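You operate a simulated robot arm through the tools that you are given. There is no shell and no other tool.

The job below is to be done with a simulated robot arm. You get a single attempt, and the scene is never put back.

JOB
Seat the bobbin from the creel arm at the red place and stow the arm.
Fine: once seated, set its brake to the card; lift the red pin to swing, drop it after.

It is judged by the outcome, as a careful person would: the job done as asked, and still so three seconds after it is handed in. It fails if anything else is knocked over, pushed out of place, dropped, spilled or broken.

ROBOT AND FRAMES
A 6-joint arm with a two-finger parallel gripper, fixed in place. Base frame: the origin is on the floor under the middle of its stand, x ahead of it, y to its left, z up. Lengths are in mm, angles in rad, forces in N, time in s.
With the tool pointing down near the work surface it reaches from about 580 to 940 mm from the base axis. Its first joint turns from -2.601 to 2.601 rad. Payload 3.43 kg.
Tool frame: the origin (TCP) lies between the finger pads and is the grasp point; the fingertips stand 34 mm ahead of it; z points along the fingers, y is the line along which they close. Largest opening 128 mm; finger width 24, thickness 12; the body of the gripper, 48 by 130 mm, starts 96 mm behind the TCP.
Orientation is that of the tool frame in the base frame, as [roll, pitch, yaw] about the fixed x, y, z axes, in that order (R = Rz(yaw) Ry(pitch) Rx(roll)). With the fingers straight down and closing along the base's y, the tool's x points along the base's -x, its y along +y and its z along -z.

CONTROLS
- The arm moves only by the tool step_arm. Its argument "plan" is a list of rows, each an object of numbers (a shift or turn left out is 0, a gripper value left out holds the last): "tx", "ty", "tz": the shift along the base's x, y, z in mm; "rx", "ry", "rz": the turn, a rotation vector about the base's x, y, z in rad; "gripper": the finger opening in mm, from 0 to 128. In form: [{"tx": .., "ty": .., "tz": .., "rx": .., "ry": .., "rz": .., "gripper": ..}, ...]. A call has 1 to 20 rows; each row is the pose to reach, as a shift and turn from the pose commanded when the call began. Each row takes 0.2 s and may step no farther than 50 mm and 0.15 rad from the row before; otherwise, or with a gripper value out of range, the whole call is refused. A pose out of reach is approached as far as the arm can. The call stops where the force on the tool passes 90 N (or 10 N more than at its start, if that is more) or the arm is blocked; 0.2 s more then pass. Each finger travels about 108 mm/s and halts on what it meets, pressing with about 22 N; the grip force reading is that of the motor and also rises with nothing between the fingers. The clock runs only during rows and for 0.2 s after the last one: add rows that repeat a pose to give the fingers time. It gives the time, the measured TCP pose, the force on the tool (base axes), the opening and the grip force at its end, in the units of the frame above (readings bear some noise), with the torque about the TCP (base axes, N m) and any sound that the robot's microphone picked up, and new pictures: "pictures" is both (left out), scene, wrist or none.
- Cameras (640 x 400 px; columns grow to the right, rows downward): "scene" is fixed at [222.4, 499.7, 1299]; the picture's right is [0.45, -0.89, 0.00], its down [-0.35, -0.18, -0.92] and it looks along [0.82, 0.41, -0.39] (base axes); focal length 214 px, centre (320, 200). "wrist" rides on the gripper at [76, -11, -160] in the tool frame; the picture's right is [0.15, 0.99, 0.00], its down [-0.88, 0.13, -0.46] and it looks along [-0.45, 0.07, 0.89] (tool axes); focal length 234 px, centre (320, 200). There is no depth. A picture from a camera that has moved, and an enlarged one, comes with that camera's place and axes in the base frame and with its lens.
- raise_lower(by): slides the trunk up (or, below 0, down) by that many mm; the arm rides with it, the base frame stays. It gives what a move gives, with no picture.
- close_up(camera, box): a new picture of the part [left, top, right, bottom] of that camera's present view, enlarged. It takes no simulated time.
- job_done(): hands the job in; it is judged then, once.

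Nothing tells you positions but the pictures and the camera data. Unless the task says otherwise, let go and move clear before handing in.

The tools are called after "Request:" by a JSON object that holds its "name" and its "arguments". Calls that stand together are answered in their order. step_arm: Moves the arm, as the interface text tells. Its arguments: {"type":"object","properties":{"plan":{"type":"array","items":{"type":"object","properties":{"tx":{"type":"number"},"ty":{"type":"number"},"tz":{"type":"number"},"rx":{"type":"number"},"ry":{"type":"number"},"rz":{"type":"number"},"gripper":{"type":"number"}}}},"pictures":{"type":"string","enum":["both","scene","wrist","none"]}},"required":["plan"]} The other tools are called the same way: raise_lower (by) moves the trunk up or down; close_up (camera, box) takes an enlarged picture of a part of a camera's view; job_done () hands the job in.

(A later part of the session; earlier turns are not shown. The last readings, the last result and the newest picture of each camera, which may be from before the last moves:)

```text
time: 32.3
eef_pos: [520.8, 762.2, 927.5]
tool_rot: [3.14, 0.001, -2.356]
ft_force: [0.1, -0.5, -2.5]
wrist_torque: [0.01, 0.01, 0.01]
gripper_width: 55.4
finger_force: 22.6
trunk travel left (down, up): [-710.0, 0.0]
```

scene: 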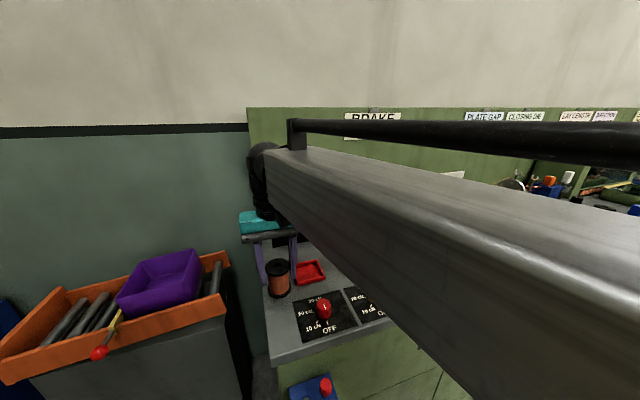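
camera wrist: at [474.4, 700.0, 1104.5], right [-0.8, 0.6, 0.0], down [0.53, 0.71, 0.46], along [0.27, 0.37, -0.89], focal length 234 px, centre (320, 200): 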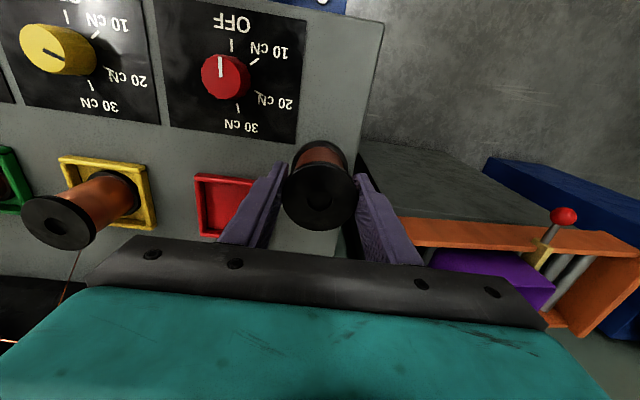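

Request:
{"name": "step_arm", "arguments": {"plan": [{"tz": -1}, {"tz": -2}, {"tz": -3}, {"tz": -3}], "pictures": "none"}}

Request:
{"name": "close_up", "arguments": {"camera": "wrist", "box": [256, 110, 384, 190]}}

Request:
{"name": "close_up", "arguments": {"camera": "scene", "box": [260, 250, 324, 310]}}

```text
time: 33.3
eef_pos: [520.0, 762.4, 924.6]
tool_rot: [3.139, 0.003, -2.355]
ft_force: [0.6, -0.1, -3.2]
wrist_torque: [0.0, 0.02, -0.02]
gripper_width: 55.2
finger_force: 21.8
trunk travel left (down, up): [-710.0, 0.0]
```

```text
5.00 times, centred on (320, 150) of wrist
camera zoom: at [473.8, 698.9, 1084.2], right [-0.8, 0.6, 0.0], down [0.53, 0.71, 0.46], along [0.27, 0.37, -0.89], focal length 1171 px, centre (320, 450)
```

zoom: 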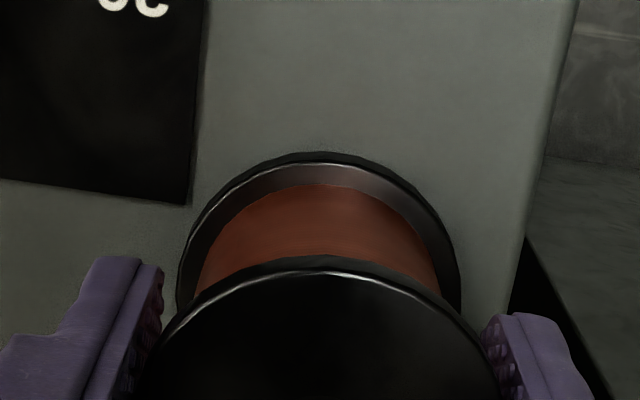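

```text
6.67 times, centred on (292, 280) of scene
camera zoom: at [222.4, 499.7, 1299.0], right [0.45, -0.89, 0.0], down [-0.35, -0.18, -0.92], along [0.82, 0.41, -0.39], focal length 1430 px, centre (507, -333)
```

zoom: 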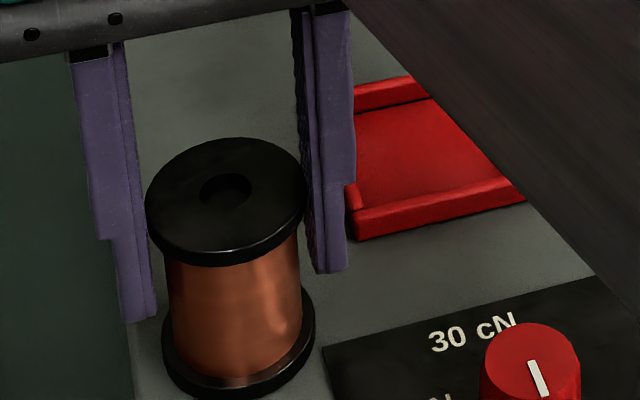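

Request:
{"name": "step_arm", "arguments": {"plan": [{"tz": -1}, {"tz": -2}, {"tz": -3}, {"tz": -3}], "pictures": "none"}}

```text
time: 34.3
eef_pos: [519.3, 761.1, 922.5]
tool_rot: [3.14, 0.005, -2.356]
ft_force: [0.4, 1.6, 5.6]
wrist_torque: [-0.09, 0.01, 0.01]
gripper_width: 55.4
finger_force: 21.8
trunk travel left (down, up): [-710.0, 0.0]
```

Contact: the vertical force went from −3 N to +5.6 N, so the table is at z≈860. The bobbin is standing on the clear strip, so I'll open slightly, tilt the tool outward about the closing axis and look.

Request:
{"name": "step_arm", "arguments": {"plan": [{"gripper": 76}, {"gripper": 76}, {"rx": 0.08, "ry": -0.08}, {"rx": 0.16, "ry": -0.16}, {"rx": 0.226, "ry": -0.226}, {"rx": 0.226, "ry": -0.226}]}}

Request:
{"name": "close_up", "arguments": {"camera": "scene", "box": [230, 210, 358, 310]}}

Request:
{"name": "close_up", "arguments": {"camera": "wrist", "box": [224, 110, 416, 230]}}

```text
time: 35.7
eef_pos: [520.5, 761.6, 922.9]
tool_rot: [3.139, 0.323, -2.355]
ft_force: [-0.3, -0.5, 0.0]
wrist_torque: [-0.02, 0.01, 0.02]
gripper_width: 76.0
finger_force: 0.0
trunk travel left (down, up): [-710.0, 0.0]
camera wrist: at [441.7, 667.8, 1050.2], right [-0.8, 0.6, -0.04], down [0.4, 0.58, 0.71], along [0.45, 0.55, -0.7], focal length 234 px, centre (320, 200)
```

scene: 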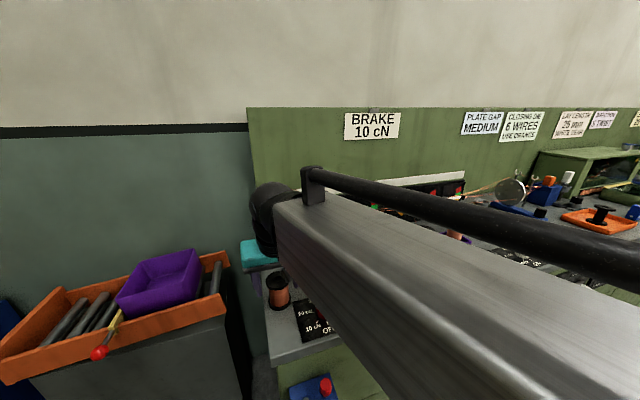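
wrist: 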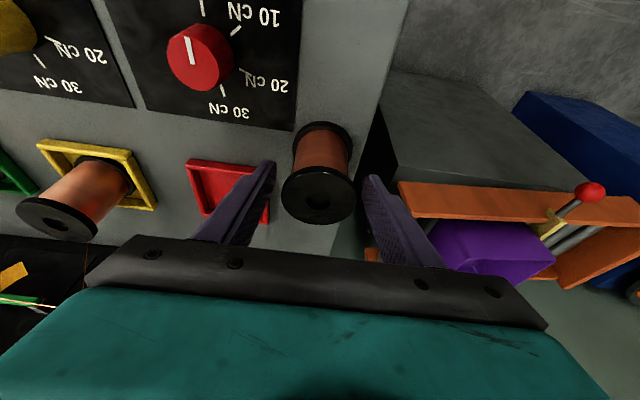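

```text
4.00 times, centred on (294, 260) of scene
camera zoom: at [222.4, 499.7, 1299.0], right [0.45, -0.89, 0.0], down [-0.35, -0.18, -0.92], along [0.82, 0.41, -0.39], focal length 858 px, centre (424, -40)
```

zoom: 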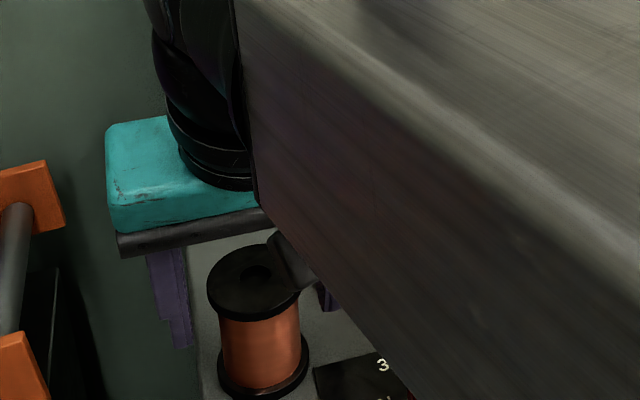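

```text
3.33 times, centred on (320, 170) of wrist
camera zoom: at [441.7, 667.8, 1050.2], right [-0.8, 0.6, -0.04], down [0.4, 0.58, 0.71], along [0.45, 0.55, -0.7], focal length 781 px, centre (320, 300)
```

zoom: 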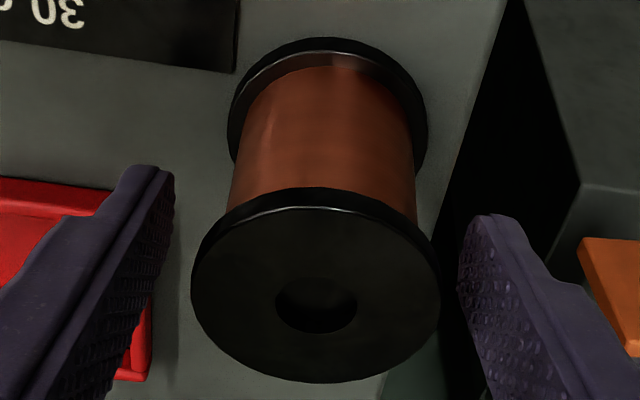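

The tool is tilted 0.32 rad around the upright bobbin and well centred. I'll close and lift.

Request:
{"name": "step_arm", "arguments": {"plan": [{"gripper": 60}, {"gripper": 45}, {"gripper": 45}, {"gripper": 45}, {"tz": 8}, {"tz": 20}, {"tz": 35}, {"tz": 50}]}}

Request:
{"name": "close_up", "arguments": {"camera": "wrist", "box": [160, 110, 416, 270]}}

```text
time: 37.5
eef_pos: [522.3, 762.5, 972.1]
tool_rot: [3.14, 0.319, -2.356]
ft_force: [-0.1, 0.2, -2.9]
wrist_torque: [0.0, 0.02, 0.01]
gripper_width: 55.2
finger_force: 22.5
trunk travel left (down, up): [-710.0, 0.0]
camera wrist: at [442.2, 667.5, 1100.5], right [-0.8, 0.6, -0.04], down [0.4, 0.58, 0.71], along [0.45, 0.55, -0.7], focal length 234 px, centre (320, 200)
```

scene: 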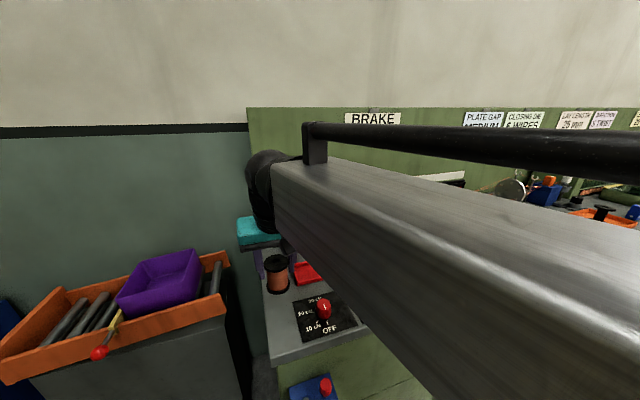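
wrist: 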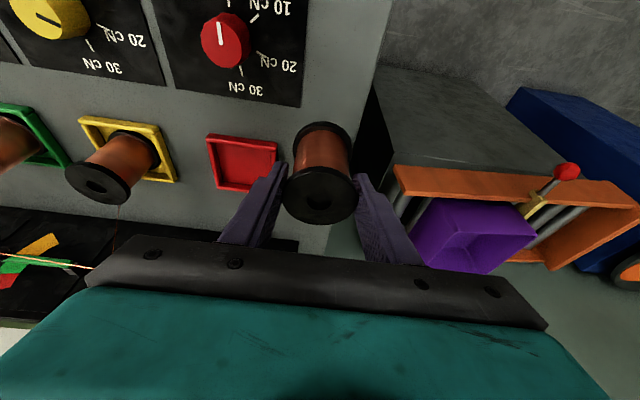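

```text
2.50 times, centred on (288, 190) of wrist
camera zoom: at [442.2, 667.5, 1100.5], right [-0.8, 0.6, -0.04], down [0.4, 0.58, 0.71], along [0.45, 0.55, -0.7], focal length 585 px, centre (400, 225)
```

zoom: 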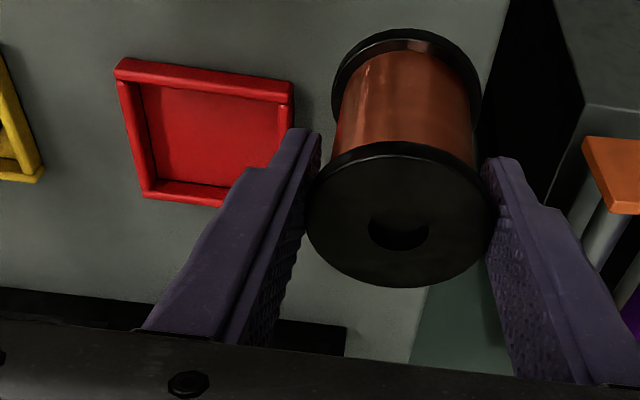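

The bobbin is regripped upright with the tool tilted outward. From this view the tray centre is at about (635, 749). I'll move above it at this height and re-check.

Request:
{"name": "step_arm", "arguments": {"plan": [{"tx": 35, "ty": -4}, {"tx": 70, "ty": -8}, {"tx": 105, "ty": -12}, {"tx": 113.5, "ty": -13}, {"tx": 113.5, "ty": -13}]}}

Request:
{"name": "close_up", "arguments": {"camera": "wrist", "box": [224, 90, 416, 210]}}

Request:
{"name": "close_up", "arguments": {"camera": "scene", "box": [250, 210, 378, 290]}}

```text
time: 38.7
eef_pos: [634.8, 748.0, 971.6]
tool_rot: [3.14, 0.32, -2.357]
ft_force: [-0.3, 0.2, -3.3]
wrist_torque: [0.02, 0.02, 0.0]
gripper_width: 55.2
finger_force: 22.4
trunk travel left (down, up): [-710.0, 0.0]
camera wrist: at [555.9, 654.4, 1099.7], right [-0.8, 0.6, -0.04], down [0.4, 0.58, 0.71], along [0.45, 0.55, -0.7], focal length 234 px, centre (320, 200)
```

scene: 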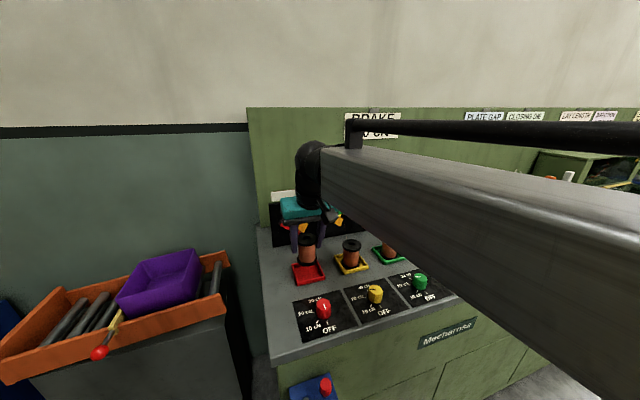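
wrist: 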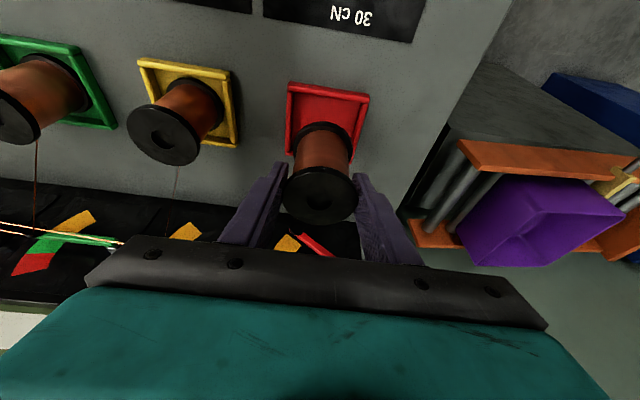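

```text
3.33 times, centred on (320, 150) of wrist
camera zoom: at [555.9, 654.4, 1099.7], right [-0.8, 0.6, -0.04], down [0.4, 0.58, 0.71], along [0.45, 0.55, -0.7], focal length 781 px, centre (320, 367)
```

zoom: 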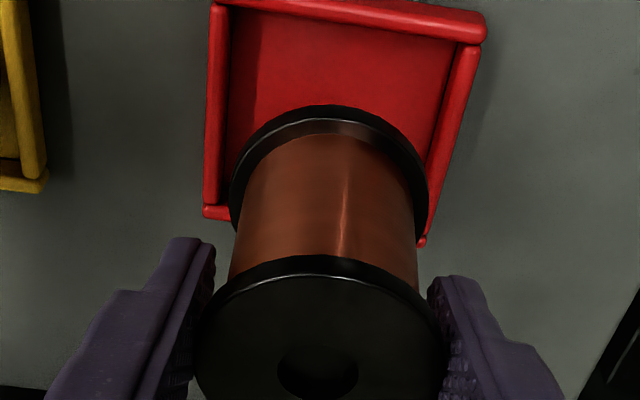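

```text
5.00 times, centred on (314, 250) of scene
camera zoom: at [222.4, 499.7, 1299.0], right [0.45, -0.89, 0.0], down [-0.35, -0.18, -0.92], along [0.82, 0.41, -0.39], focal length 1072 px, centre (350, -50)
```

zoom: 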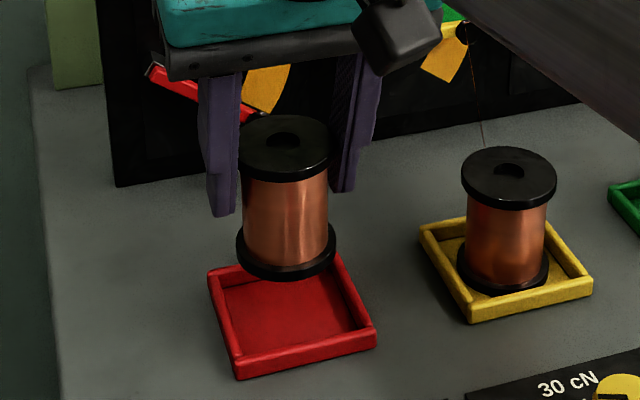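

The bobbin is nearly over the tray. I need a small shift of about (+2.7, +1.8) mm. I'll lower to just above the rim and check the alignment from both cameras.

Request:
{"name": "step_arm", "arguments": {"plan": [{"tx": 2.7, "ty": 1.8}, {"tx": 2.7, "ty": 1.8, "tz": -15}, {"tx": 2.7, "ty": 1.8, "tz": -30}, {"tx": 2.7, "ty": 1.8, "tz": -30}], "pictures": "none"}}

Request:
{"name": "close_up", "arguments": {"camera": "wrist", "box": [256, 80, 384, 160]}}

Request:
{"name": "close_up", "arguments": {"camera": "scene", "box": [266, 230, 362, 290]}}

```text
time: 39.7
eef_pos: [637.1, 751.6, 941.6]
tool_rot: [3.141, 0.32, -2.358]
ft_force: [0.6, -0.2, -3.0]
wrist_torque: [0.0, 0.0, -0.01]
gripper_width: 55.1
finger_force: 21.6
trunk travel left (down, up): [-710.0, 0.0]
```

```text
5.00 times, centred on (320, 120) of wrist
camera zoom: at [558.0, 656.5, 1069.7], right [-0.8, 0.6, -0.04], down [0.4, 0.58, 0.71], along [0.45, 0.55, -0.7], focal length 1171 px, centre (320, 600)
```

zoom: 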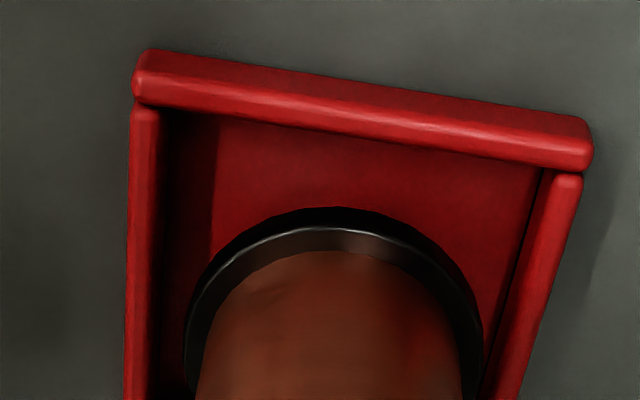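

```text
6.67 times, centred on (314, 260) of scene
camera zoom: at [222.4, 499.7, 1299.0], right [0.45, -0.89, 0.0], down [-0.35, -0.18, -0.92], along [0.82, 0.41, -0.39], focal length 1430 px, centre (360, -200)
```

zoom: 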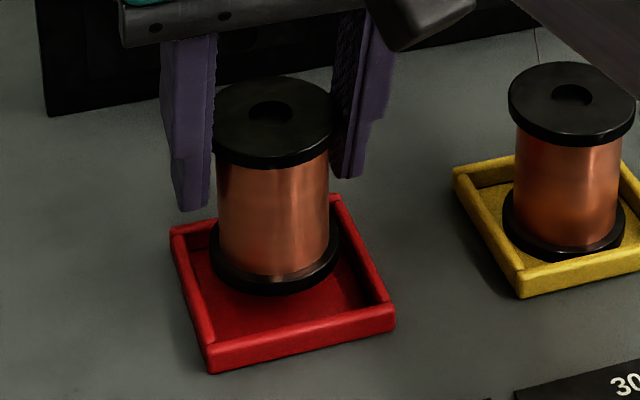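

Request:
{"name": "close_up", "arguments": {"camera": "scene", "box": [288, 254, 336, 290]}}

Request:
{"name": "close_up", "arguments": {"camera": "wrist", "box": [270, 80, 382, 150]}}

Request:
{"name": "close_up", "arguments": {"camera": "wrist", "box": [224, 90, 416, 210]}}

```text
11.11 times, centred on (312, 272) of scene
camera zoom: at [222.4, 499.7, 1299.0], right [0.45, -0.89, 0.0], down [-0.35, -0.18, -0.92], along [0.82, 0.41, -0.39], focal length 2383 px, centre (409, -600)
```

zoom: 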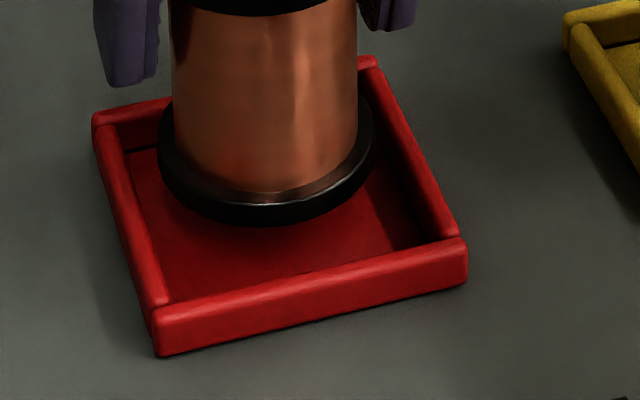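

```text
5.71 times, centred on (326, 115) of wrist
camera zoom: at [558.0, 656.5, 1069.7], right [-0.8, 0.6, -0.04], down [0.4, 0.58, 0.71], along [0.45, 0.55, -0.7], focal length 1338 px, centre (286, 686)
```

zoom: 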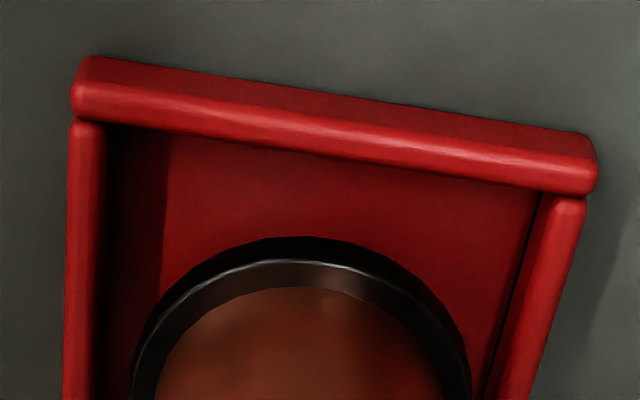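

```text
3.33 times, centred on (320, 150) of wrist
camera zoom: at [558.0, 656.5, 1069.7], right [-0.8, 0.6, -0.04], down [0.4, 0.58, 0.71], along [0.45, 0.55, -0.7], focal length 781 px, centre (320, 367)
```

zoom: 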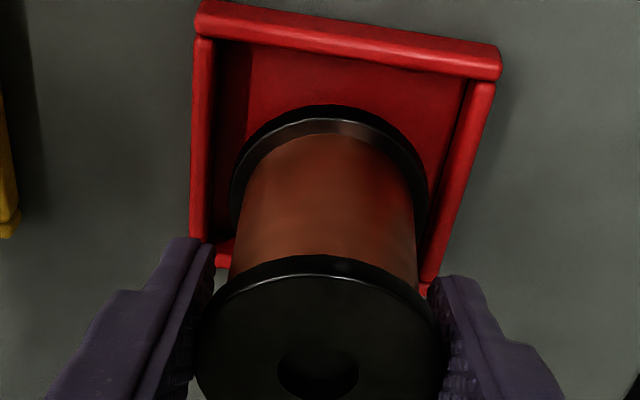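

Careful measurement in both views agrees: the bobbin sits about 4 mm too far out and about 1.5 mm too far left. I'll correct by (−2, −4.3) and re-check before inserting.

Request:
{"name": "step_arm", "arguments": {"plan": [{"tx": -2.0, "ty": -4.3}, {"tx": -2.0, "ty": -4.3}], "pictures": "none"}}

Request:
{"name": "close_up", "arguments": {"camera": "scene", "box": [288, 254, 336, 290]}}

Request:
{"name": "close_up", "arguments": {"camera": "wrist", "box": [224, 80, 416, 200]}}

```text
time: 40.3
eef_pos: [634.9, 746.9, 940.2]
tool_rot: [3.14, 0.32, -2.355]
ft_force: [0.2, -1.1, -2.1]
wrist_torque: [-0.02, 0.0, -0.01]
gripper_width: 55.1
finger_force: 22.0
trunk travel left (down, up): [-710.0, 0.0]
```

```text
11.11 times, centred on (312, 272) of scene
camera zoom: at [222.4, 499.7, 1299.0], right [0.45, -0.89, 0.0], down [-0.35, -0.18, -0.92], along [0.82, 0.41, -0.39], focal length 2383 px, centre (409, -600)
```

zoom: 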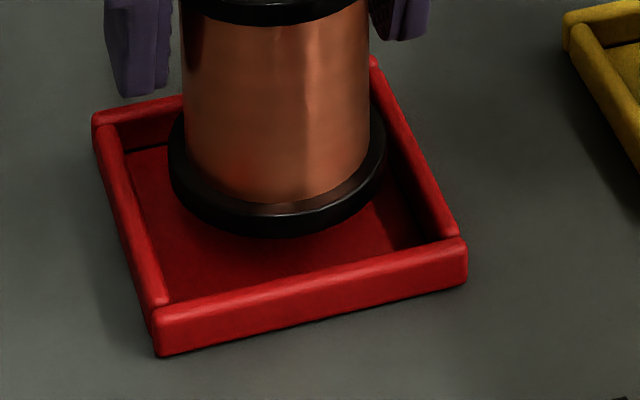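

```text
3.33 times, centred on (320, 140) of wrist
camera zoom: at [556.1, 652.1, 1069.6], right [-0.8, 0.6, -0.04], down [0.4, 0.58, 0.71], along [0.45, 0.55, -0.7], focal length 781 px, centre (320, 400)
```

zoom: 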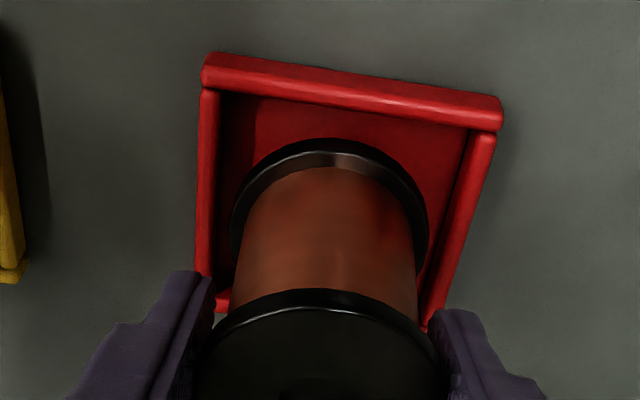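

The alignment is within about 1.5 mm in both views, against roughly 4 mm of clearance. I'll make a 1 mm trim and lower into the tray.

Request:
{"name": "step_arm", "arguments": {"plan": [{"tx": -1.0}, {"tx": -1.0, "tz": -4}, {"tx": -1.0, "tz": -8}, {"tx": -1.0, "tz": -8}], "pictures": "none"}}

Request:
{"name": "close_up", "arguments": {"camera": "scene", "box": [288, 254, 336, 290]}}

Request:
{"name": "close_up", "arguments": {"camera": "wrist", "box": [224, 80, 416, 200]}}

```text
time: 41.3
eef_pos: [633.9, 746.0, 933.7]
tool_rot: [3.14, 0.32, -2.357]
ft_force: [-0.4, 0.1, -2.5]
wrist_torque: [-0.01, 0.0, 0.0]
gripper_width: 55.6
finger_force: 22.1
trunk travel left (down, up): [-710.0, 0.0]
```

```text
11.11 times, centred on (312, 272) of scene
camera zoom: at [222.4, 499.7, 1299.0], right [0.45, -0.89, 0.0], down [-0.35, -0.18, -0.92], along [0.82, 0.41, -0.39], focal length 2383 px, centre (409, -600)
```

zoom: 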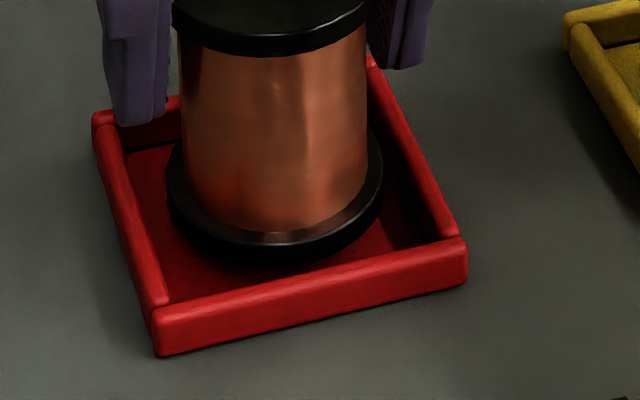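

```text
3.33 times, centred on (320, 140) of wrist
camera zoom: at [554.8, 652.2, 1061.7], right [-0.8, 0.6, -0.04], down [0.4, 0.58, 0.71], along [0.45, 0.55, -0.7], focal length 781 px, centre (320, 400)
```

zoom: 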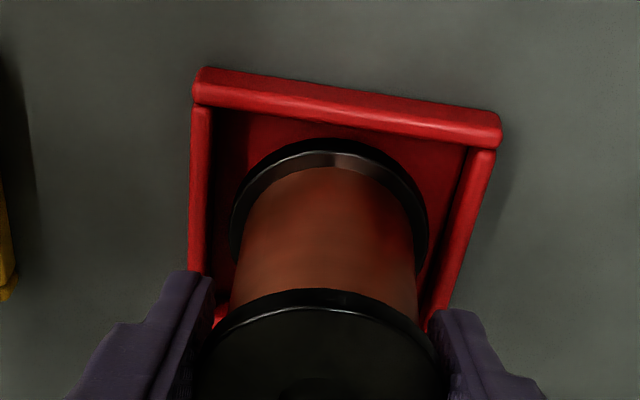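

Request:
{"name": "step_arm", "arguments": {"plan": [{"tz": -1.5}, {"tz": -3}, {"tz": -4}, {"tz": -4}], "pictures": "none"}}

```text
time: 42.3
eef_pos: [634.7, 746.8, 930.4]
tool_rot: [3.139, 0.32, -2.355]
ft_force: [0.7, -0.3, -3.6]
wrist_torque: [-0.02, -0.04, 0.01]
gripper_width: 55.1
finger_force: 22.0
trunk travel left (down, up): [-710.0, 0.0]
```

Request:
{"name": "step_arm", "arguments": {"plan": [{"tz": -1}, {"tz": -2}, {"tz": -2}], "pictures": "none"}}

```text
time: 43.1
eef_pos: [633.5, 747.7, 928.4]
tool_rot: [3.138, 0.318, -2.356]
ft_force: [-0.4, -0.3, -3.3]
wrist_torque: [-0.01, -0.01, -0.01]
gripper_width: 55.1
finger_force: 21.6
trunk travel left (down, up): [-710.0, 0.0]
```

Request:
{"name": "step_arm", "arguments": {"plan": [{"tz": -1}, {"tz": -2}, {"tz": -2}], "pictures": "none"}}

```text
time: 43.9
eef_pos: [634.7, 746.1, 924.5]
tool_rot: [3.139, 0.32, -2.356]
ft_force: [-0.3, 0.1, -3.7]
wrist_torque: [0.0, 0.01, 0.01]
gripper_width: 55.3
finger_force: 22.0
trunk travel left (down, up): [-710.0, 0.0]
```

Request:
{"name": "step_arm", "arguments": {"plan": [{"tz": -1}, {"tz": -2}, {"tz": -2}], "pictures": "none"}}

Request:
{"name": "close_up", "arguments": {"camera": "scene", "box": [288, 254, 336, 290]}}

Request:
{"name": "close_up", "arguments": {"camera": "wrist", "box": [224, 80, 416, 200]}}

```text
time: 44.7
eef_pos: [632.4, 747.4, 923.6]
tool_rot: [3.138, 0.32, -2.356]
ft_force: [0.2, 0.1, -2.6]
wrist_torque: [-0.01, -0.01, -0.01]
gripper_width: 55.4
finger_force: 21.8
trunk travel left (down, up): [-710.0, 0.0]
```

```text
11.11 times, centred on (312, 272) of scene
camera zoom: at [222.4, 499.7, 1299.0], right [0.45, -0.89, 0.0], down [-0.35, -0.18, -0.92], along [0.82, 0.41, -0.39], focal length 2383 px, centre (409, -600)
```

zoom: 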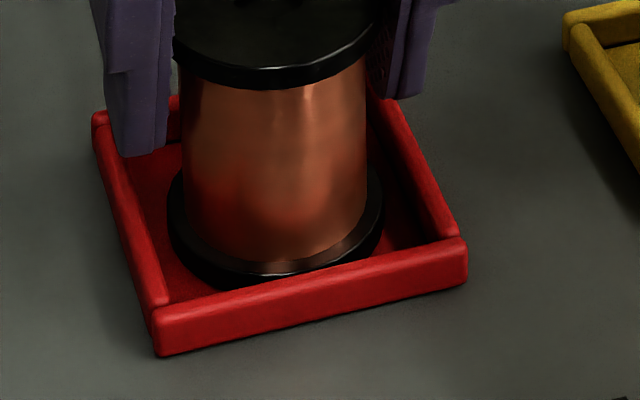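

```text
3.33 times, centred on (320, 140) of wrist
camera zoom: at [554.8, 652.4, 1052.0], right [-0.8, 0.6, -0.04], down [0.4, 0.58, 0.71], along [0.45, 0.55, -0.7], focal length 781 px, centre (320, 400)
```

zoom: 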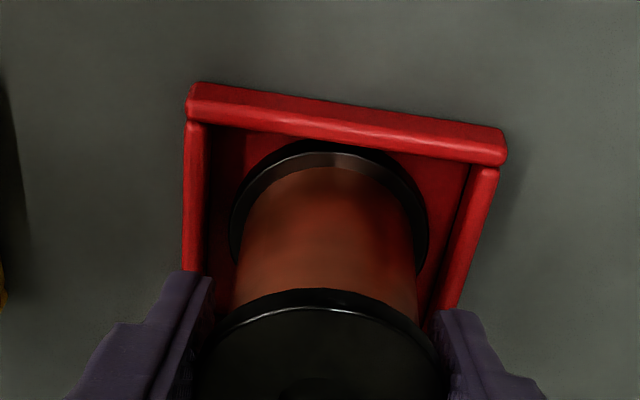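

Request:
{"name": "step_arm", "arguments": {"plan": [{"tz": -1}, {"tz": -2}, {"tz": -2}], "pictures": "none"}}

```text
time: 45.5
eef_pos: [633.2, 748.0, 922.8]
tool_rot: [3.14, 0.32, -2.356]
ft_force: [-1.1, 0.0, 0.4]
wrist_torque: [0.05, 0.04, -0.01]
gripper_width: 55.2
finger_force: 22.1
trunk travel left (down, up): [-710.0, 0.0]
```

The bobbin has contacted the tray floor. I'll press 1 mm more, release, and retract up.

Request:
{"name": "step_arm", "arguments": {"plan": [{"tz": -1}, {"tz": -1, "gripper": 66}, {"tz": -1, "gripper": 80}, {"tz": -1, "gripper": 80}, {"tz": 10, "gripper": 80}, {"tz": 40, "gripper": 80}, {"tz": 80, "gripper": 80}, {"tz": 110, "gripper": 80}]}}

Request:
{"name": "close_up", "arguments": {"camera": "scene", "box": [260, 230, 356, 290]}}

Request:
{"name": "close_up", "arguments": {"camera": "wrist", "box": [200, 20, 440, 170]}}

```text
time: 47.3
eef_pos: [634.8, 746.2, 1033.1]
tool_rot: [3.14, 0.32, -2.356]
ft_force: [-0.2, -0.2, 0.5]
wrist_torque: [0.0, 0.01, -0.03]
gripper_width: 80.1
finger_force: 0.1
trunk travel left (down, up): [-710.0, 0.0]
camera wrist: at [555.1, 652.1, 1160.8], right [-0.8, 0.6, -0.04], down [0.4, 0.58, 0.71], along [0.45, 0.55, -0.7], focal length 234 px, centre (320, 200)
```

scene: 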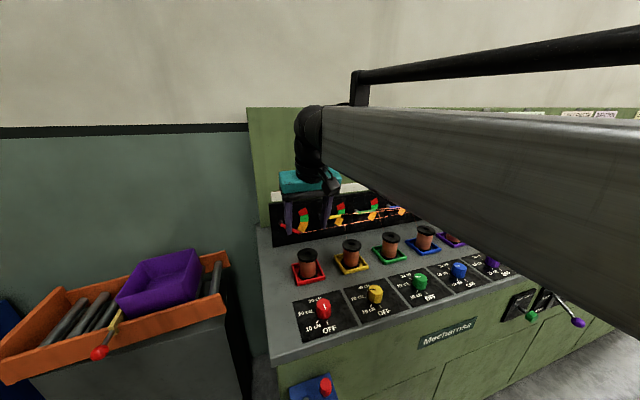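
wrist: 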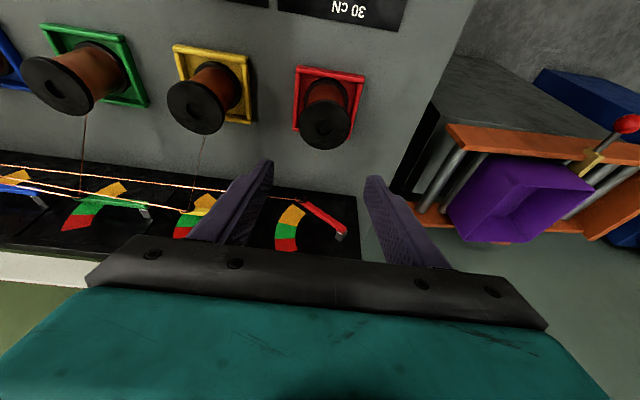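

```text
6.67 times, centred on (308, 260) of scene
camera zoom: at [222.4, 499.7, 1299.0], right [0.45, -0.89, 0.0], down [-0.35, -0.18, -0.92], along [0.82, 0.41, -0.39], focal length 1430 px, centre (400, -200)
```

zoom: 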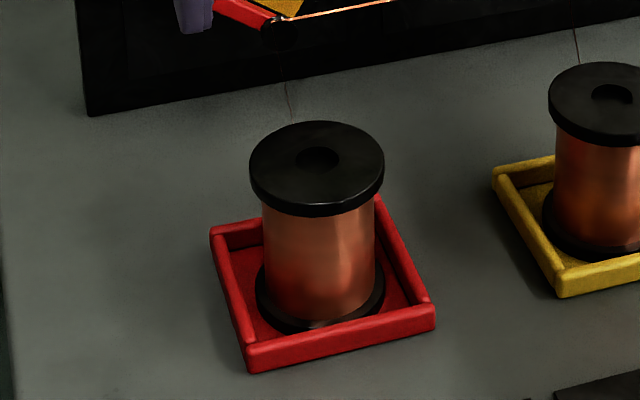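

```text
2.67 times, centred on (320, 95) of wrist
camera zoom: at [555.1, 652.1, 1160.8], right [-0.8, 0.6, -0.04], down [0.4, 0.58, 0.71], along [0.45, 0.55, -0.7], focal length 624 px, centre (320, 480)
```

zoom: 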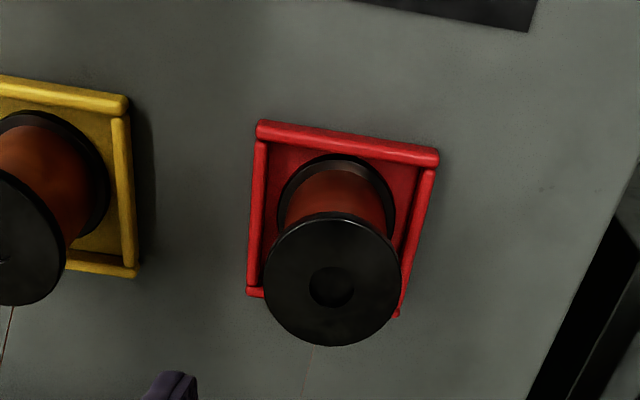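

The bobbin is seated in the red tray, and its wire has appeared. Next is the red brake knob at about (537, 652). I'll straighten the tool while retracting and hover above the knob to measure the tick angles.

Request:
{"name": "step_arm", "arguments": {"plan": [{"tx": -20, "ty": -20, "tz": 15, "rx": -0.056, "ry": 0.056}, {"tx": -48, "ty": -46, "tz": 15, "rx": -0.113, "ry": 0.113}, {"tx": -74, "ty": -72, "tz": 10, "rx": -0.17, "ry": 0.17}, {"tx": -98, "ty": -94, "tz": 0, "rx": -0.226, "ry": 0.226}, {"tx": -98, "ty": -94, "tz": -13, "rx": -0.226, "ry": 0.226}]}}

Request:
{"name": "close_up", "arguments": {"camera": "wrist", "box": [240, 100, 400, 200]}}

Request:
{"name": "close_up", "arguments": {"camera": "scene", "box": [280, 270, 376, 350]}}

```text
time: 48.5
eef_pos: [535.8, 652.7, 1018.3]
tool_rot: [3.14, -0.004, -2.354]
ft_force: [-0.2, 0.0, 0.3]
wrist_torque: [0.0, -0.02, 0.01]
gripper_width: 80.3
finger_force: 0.1
trunk travel left (down, up): [-710.0, 0.0]
camera wrist: at [489.3, 591.0, 1179.3], right [-0.8, 0.6, 0.0], down [0.53, 0.71, 0.45], along [0.27, 0.37, -0.89], focal length 234 px, centre (320, 200)
```

scene: 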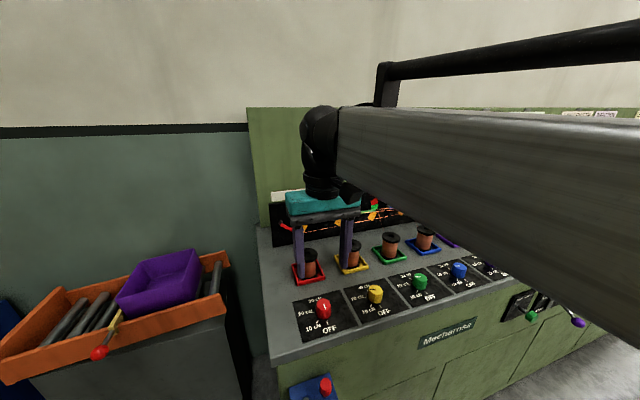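
wrist: 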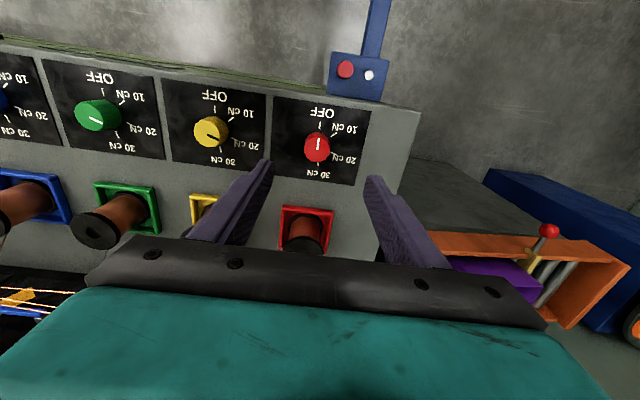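

```text
4.00 times, centred on (320, 150) of wrist
camera zoom: at [489.3, 591.0, 1179.3], right [-0.8, 0.6, 0.0], down [0.53, 0.71, 0.45], along [0.27, 0.37, -0.89], focal length 937 px, centre (320, 400)
```

zoom: 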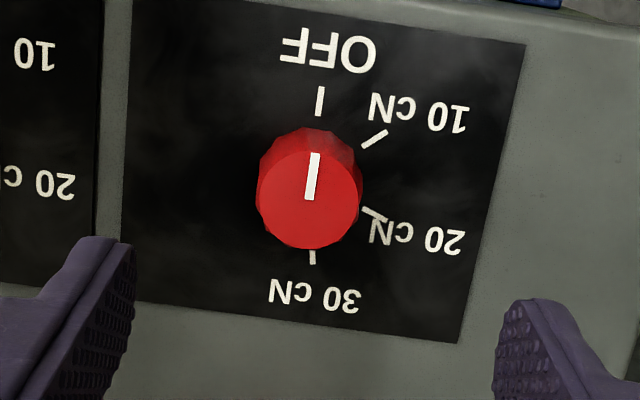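

```text
5.00 times, centred on (328, 310) of scene
camera zoom: at [222.4, 499.7, 1299.0], right [0.45, -0.89, 0.0], down [-0.35, -0.18, -0.92], along [0.82, 0.41, -0.39], focal length 1072 px, centre (280, -350)
```

zoom: 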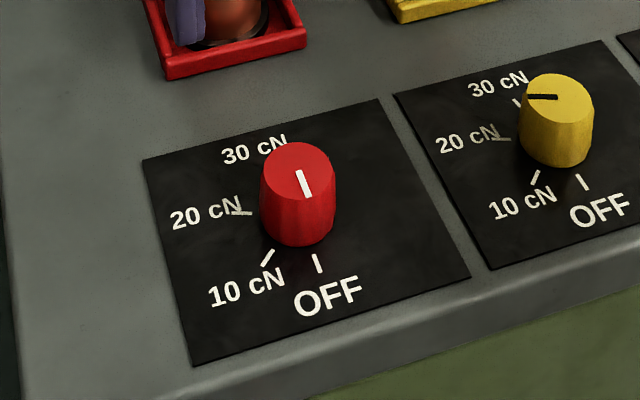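

The red knob axis is at about (538.4, 651.2). The marker points at OFF (225°) and the 10 cN tick is at about 175°, so it needs roughly a 50° clockwise turn. I'll lower around the knob.

Request:
{"name": "step_arm", "arguments": {"plan": [{"tx": 2.6, "ty": -1.5, "tz": -30}, {"tx": 2.6, "ty": -1.5, "tz": -70}, {"tx": 2.6, "ty": -1.5, "tz": -100}, {"tx": 2.6, "ty": -1.5, "tz": -112}, {"tx": 2.6, "ty": -1.5, "tz": -112}]}}

Request:
{"name": "close_up", "arguments": {"camera": "wrist", "box": [240, 120, 400, 220]}}

Request:
{"name": "close_up", "arguments": {"camera": "scene", "box": [280, 250, 376, 350]}}

```text
time: 49.7
eef_pos: [537.4, 651.7, 907.3]
tool_rot: [3.139, 0.0, -2.356]
ft_force: [-0.5, 0.1, -0.3]
wrist_torque: [0.0, -0.01, -0.01]
gripper_width: 80.0
finger_force: 0.1
trunk travel left (down, up): [-710.0, 0.0]
camera wrist: at [491.9, 589.3, 1067.3], right [-0.8, 0.6, 0.0], down [0.53, 0.71, 0.46], along [0.27, 0.37, -0.89], focal length 234 px, centre (320, 200)
```

scene: 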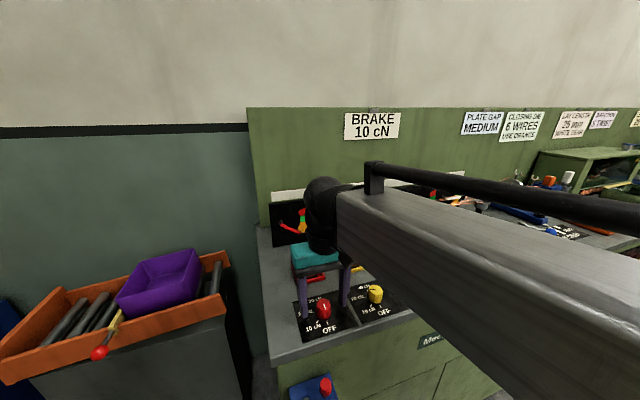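
wrist: 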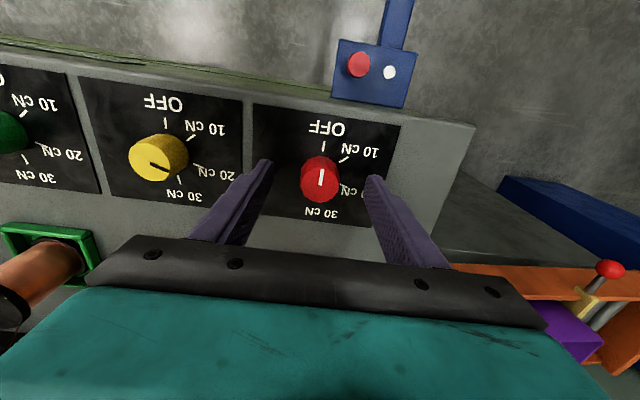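

```text
4.00 times, centred on (320, 170) of wrist
camera zoom: at [491.9, 589.3, 1067.3], right [-0.8, 0.6, 0.0], down [0.53, 0.71, 0.46], along [0.27, 0.37, -0.89], focal length 937 px, centre (320, 320)
```

zoom: 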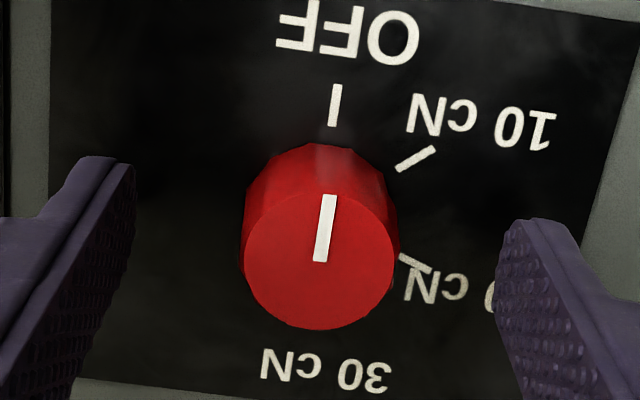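

```text
4.00 times, centred on (328, 300) of scene
camera zoom: at [222.4, 499.7, 1299.0], right [0.45, -0.89, 0.0], down [-0.35, -0.18, -0.92], along [0.82, 0.41, -0.39], focal length 858 px, centre (288, -200)
```

zoom: 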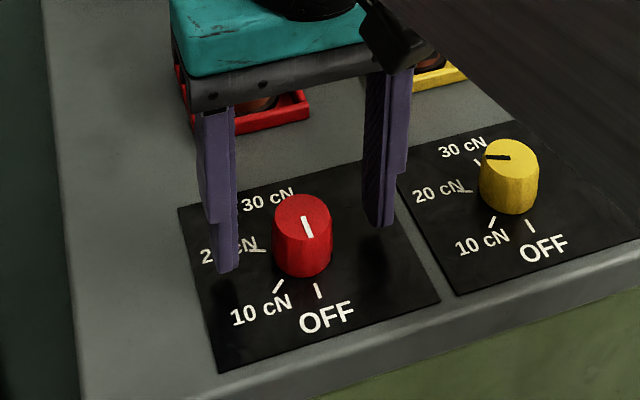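

The fingers straddle the knob well. I'll close on it and rotate about −50° (clockwise from above), then check before releasing.

Request:
{"name": "step_arm", "arguments": {"plan": [{"gripper": 50}, {"gripper": 25}, {"gripper": 20}, {"gripper": 20}], "pictures": "none"}}

Request:
{"name": "close_up", "arguments": {"camera": "wrist", "box": [240, 120, 400, 220]}}

```text
time: 50.7
eef_pos: [537.9, 651.1, 908.1]
tool_rot: [3.141, -0.001, -2.356]
ft_force: [-0.7, 0.2, -1.2]
wrist_torque: [-0.24, -0.46, -0.01]
gripper_width: 35.7
finger_force: 45.1
trunk travel left (down, up): [-710.0, 0.0]
```

```text
4.00 times, centred on (320, 170) of wrist
camera zoom: at [491.9, 589.4, 1067.4], right [-0.8, 0.6, 0.0], down [0.53, 0.71, 0.46], along [0.27, 0.37, -0.89], focal length 937 px, centre (320, 320)
```

zoom: 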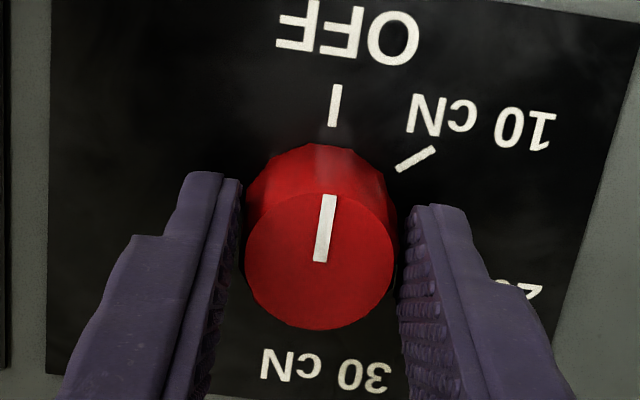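

Request:
{"name": "step_arm", "arguments": {"plan": [{"rz": -0.12}, {"rz": -0.25}, {"rz": -0.38}, {"rz": -0.51}, {"rz": -0.64}, {"rz": -0.77}, {"rz": -0.881}, {"rz": -0.881}]}}

Request:
{"name": "close_up", "arguments": {"camera": "wrist", "box": [240, 120, 400, 220]}}

Request:
{"name": "close_up", "arguments": {"camera": "scene", "box": [280, 250, 376, 350]}}

```text
time: 52.5
eef_pos: [538.2, 652.0, 907.7]
tool_rot: [3.139, -0.001, 3.046]
ft_force: [-4.2, 9.1, 1.7]
wrist_torque: [-0.06, 0.3, -0.01]
gripper_width: 35.6
finger_force: 45.4
trunk travel left (down, up): [-710.0, 0.0]
camera wrist: at [460.5, 647.5, 1067.4], right [-0.05, 1.0, 0.0], down [0.89, 0.04, 0.46], along [0.46, 0.03, -0.89], focal length 234 px, centre (320, 200)
```

scene: 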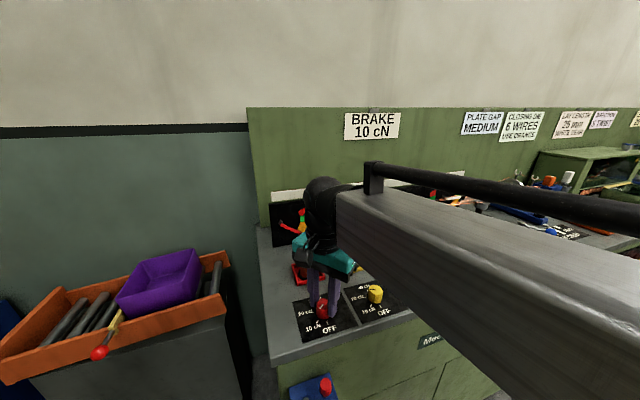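
wrist: 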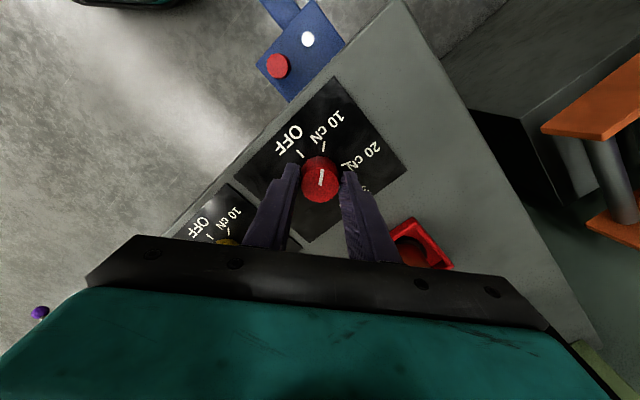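

```text
4.00 times, centred on (320, 170) of wrist
camera zoom: at [460.5, 647.5, 1067.4], right [-0.05, 1.0, 0.0], down [0.89, 0.04, 0.46], along [0.46, 0.03, -0.89], focal length 937 px, centre (320, 320)
```

zoom: 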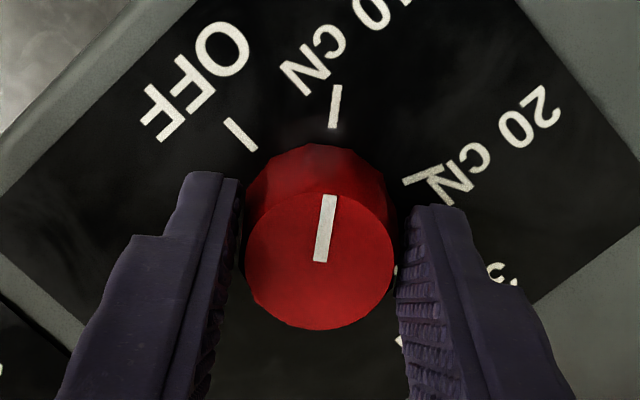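

```text
4.00 times, centred on (328, 300) of scene
camera zoom: at [222.4, 499.7, 1299.0], right [0.45, -0.89, 0.0], down [-0.35, -0.18, -0.92], along [0.82, 0.41, -0.39], focal length 858 px, centre (288, -200)
```

zoom: 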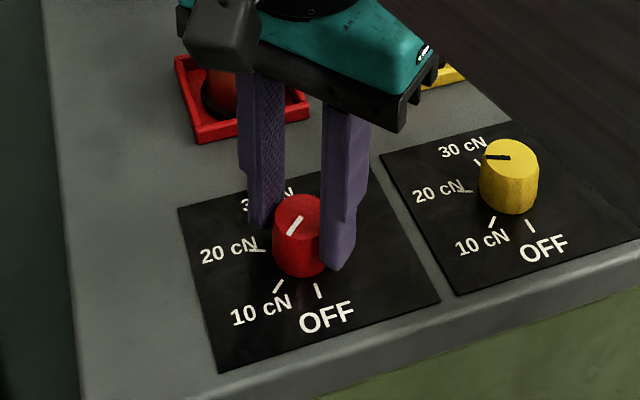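

The marker now points exactly at the 10 cN tick, in the same relative position OFF had before. I'll release, rise, and verify.

Request:
{"name": "step_arm", "arguments": {"plan": [{"gripper": 50}, {"gripper": 72}, {"gripper": 72}, {"tz": 30, "gripper": 72}, {"tz": 70, "gripper": 72}, {"tz": 110, "gripper": 72}]}}

Request:
{"name": "close_up", "arguments": {"camera": "wrist", "box": [240, 100, 400, 200]}}

Request:
{"name": "close_up", "arguments": {"camera": "scene", "box": [270, 250, 398, 350]}}

```text
time: 53.9
eef_pos: [537.1, 650.4, 1016.5]
tool_rot: [3.137, -0.001, 3.045]
ft_force: [0.2, 0.0, 0.0]
wrist_torque: [0.0, 0.0, 0.02]
gripper_width: 72.0
finger_force: 0.0
trunk travel left (down, up): [-710.0, 0.0]
camera wrist: at [461.2, 646.5, 1177.7], right [-0.05, 1.0, 0.0], down [0.89, 0.04, 0.46], along [0.46, 0.02, -0.89], focal length 234 px, centre (320, 200)
```

scene: 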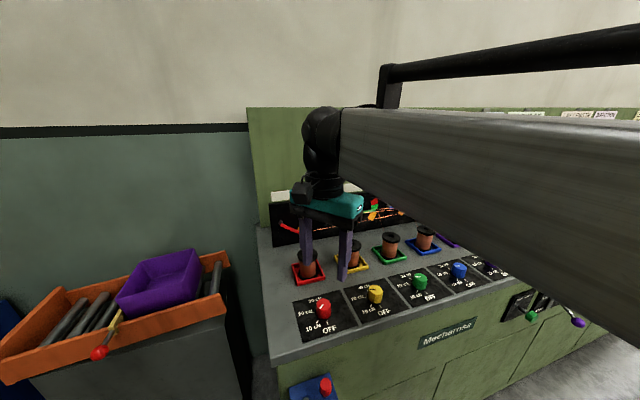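
wrist: 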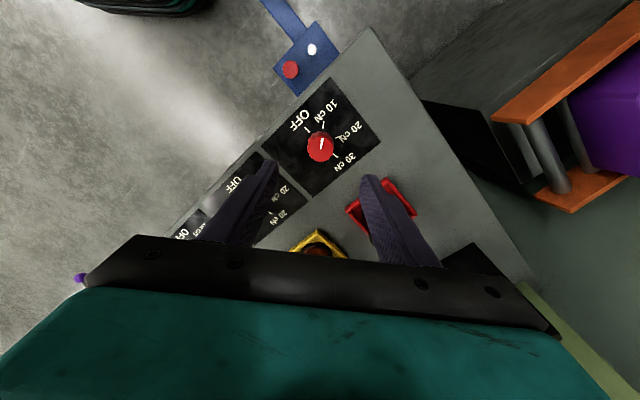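

```text
4.00 times, centred on (320, 150) of wrist
camera zoom: at [461.2, 646.5, 1177.7], right [-0.05, 1.0, 0.0], down [0.89, 0.04, 0.46], along [0.46, 0.02, -0.89], focal length 937 px, centre (320, 400)
```

zoom: 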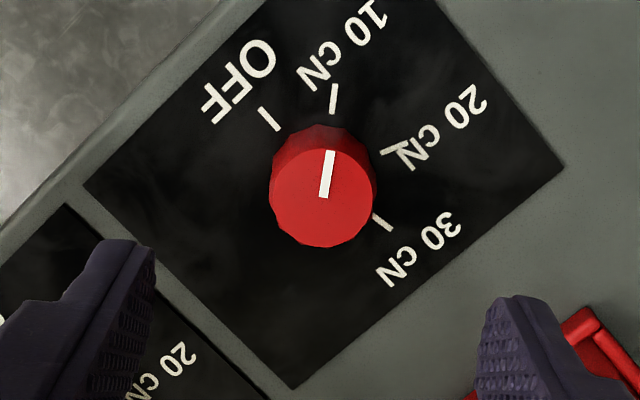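

```text
4.00 times, centred on (334, 300) of scene
camera zoom: at [222.4, 499.7, 1299.0], right [0.45, -0.89, 0.0], down [-0.35, -0.18, -0.92], along [0.82, 0.41, -0.39], focal length 858 px, centre (264, -200)
```

zoom: 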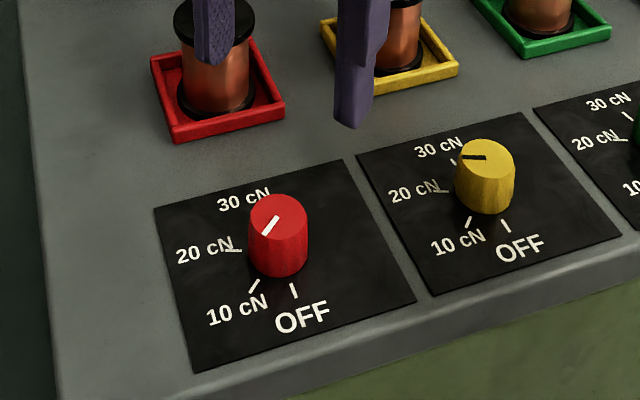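

The brake reads 10 cN and stays there. Next is the creel arm. I'll move in front of the bracket with the tool aligned to the table to inspect the pivot, pin and stops closely.

Request:
{"name": "step_arm", "arguments": {"plan": [{"tx": -25, "ty": -15, "rz": 0.13}, {"tx": -55, "ty": -35, "rz": 0.26}, {"tx": -85, "ty": -55, "rz": 0.39}, {"tx": -115, "ty": -75, "rz": 0.52}, {"tx": -152, "ty": -95, "rz": 0.65}, {"tx": -152, "ty": -95, "tz": -40, "rz": 0.78}, {"tx": -152, "ty": -95, "tz": -85, "rz": 0.88}, {"tx": -152, "ty": -95, "tz": -116, "rz": 0.88}]}}

Request:
{"name": "close_up", "arguments": {"camera": "wrist", "box": [240, 110, 400, 210]}}

```text
time: 55.7
eef_pos: [386.6, 556.3, 900.4]
tool_rot: [3.139, -0.002, -2.357]
ft_force: [-0.1, 0.8, 0.9]
wrist_torque: [0.0, -0.06, 0.03]
gripper_width: 71.9
finger_force: 0.0
trunk travel left (down, up): [-710.0, 0.0]
camera wrist: at [340.9, 494.6, 1060.8], right [-0.8, 0.6, 0.0], down [0.53, 0.71, 0.46], along [0.27, 0.37, -0.89], focal length 234 px, centre (320, 200)
```

scene: 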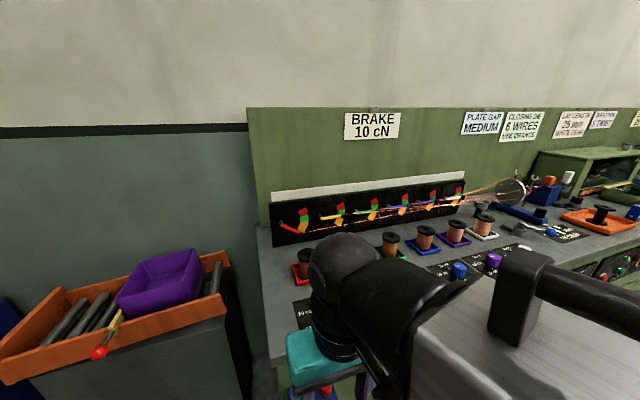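
wrist: 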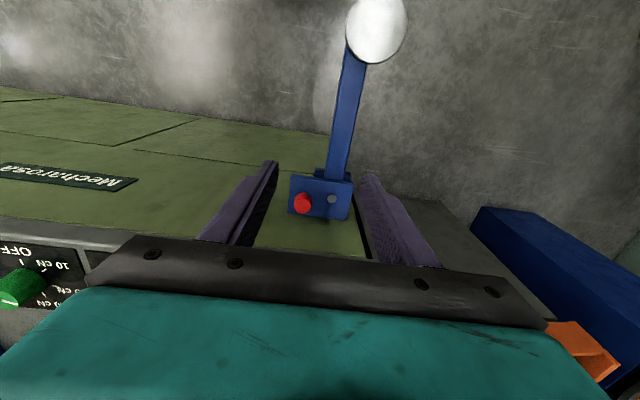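

```text
4.00 times, centred on (320, 160) of wrist
camera zoom: at [340.9, 494.6, 1060.8], right [-0.8, 0.6, 0.0], down [0.53, 0.71, 0.46], along [0.27, 0.37, -0.89], focal length 937 px, centre (320, 360)
```

zoom: 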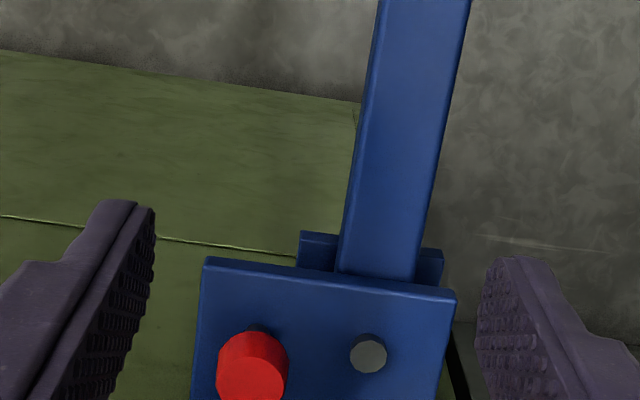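

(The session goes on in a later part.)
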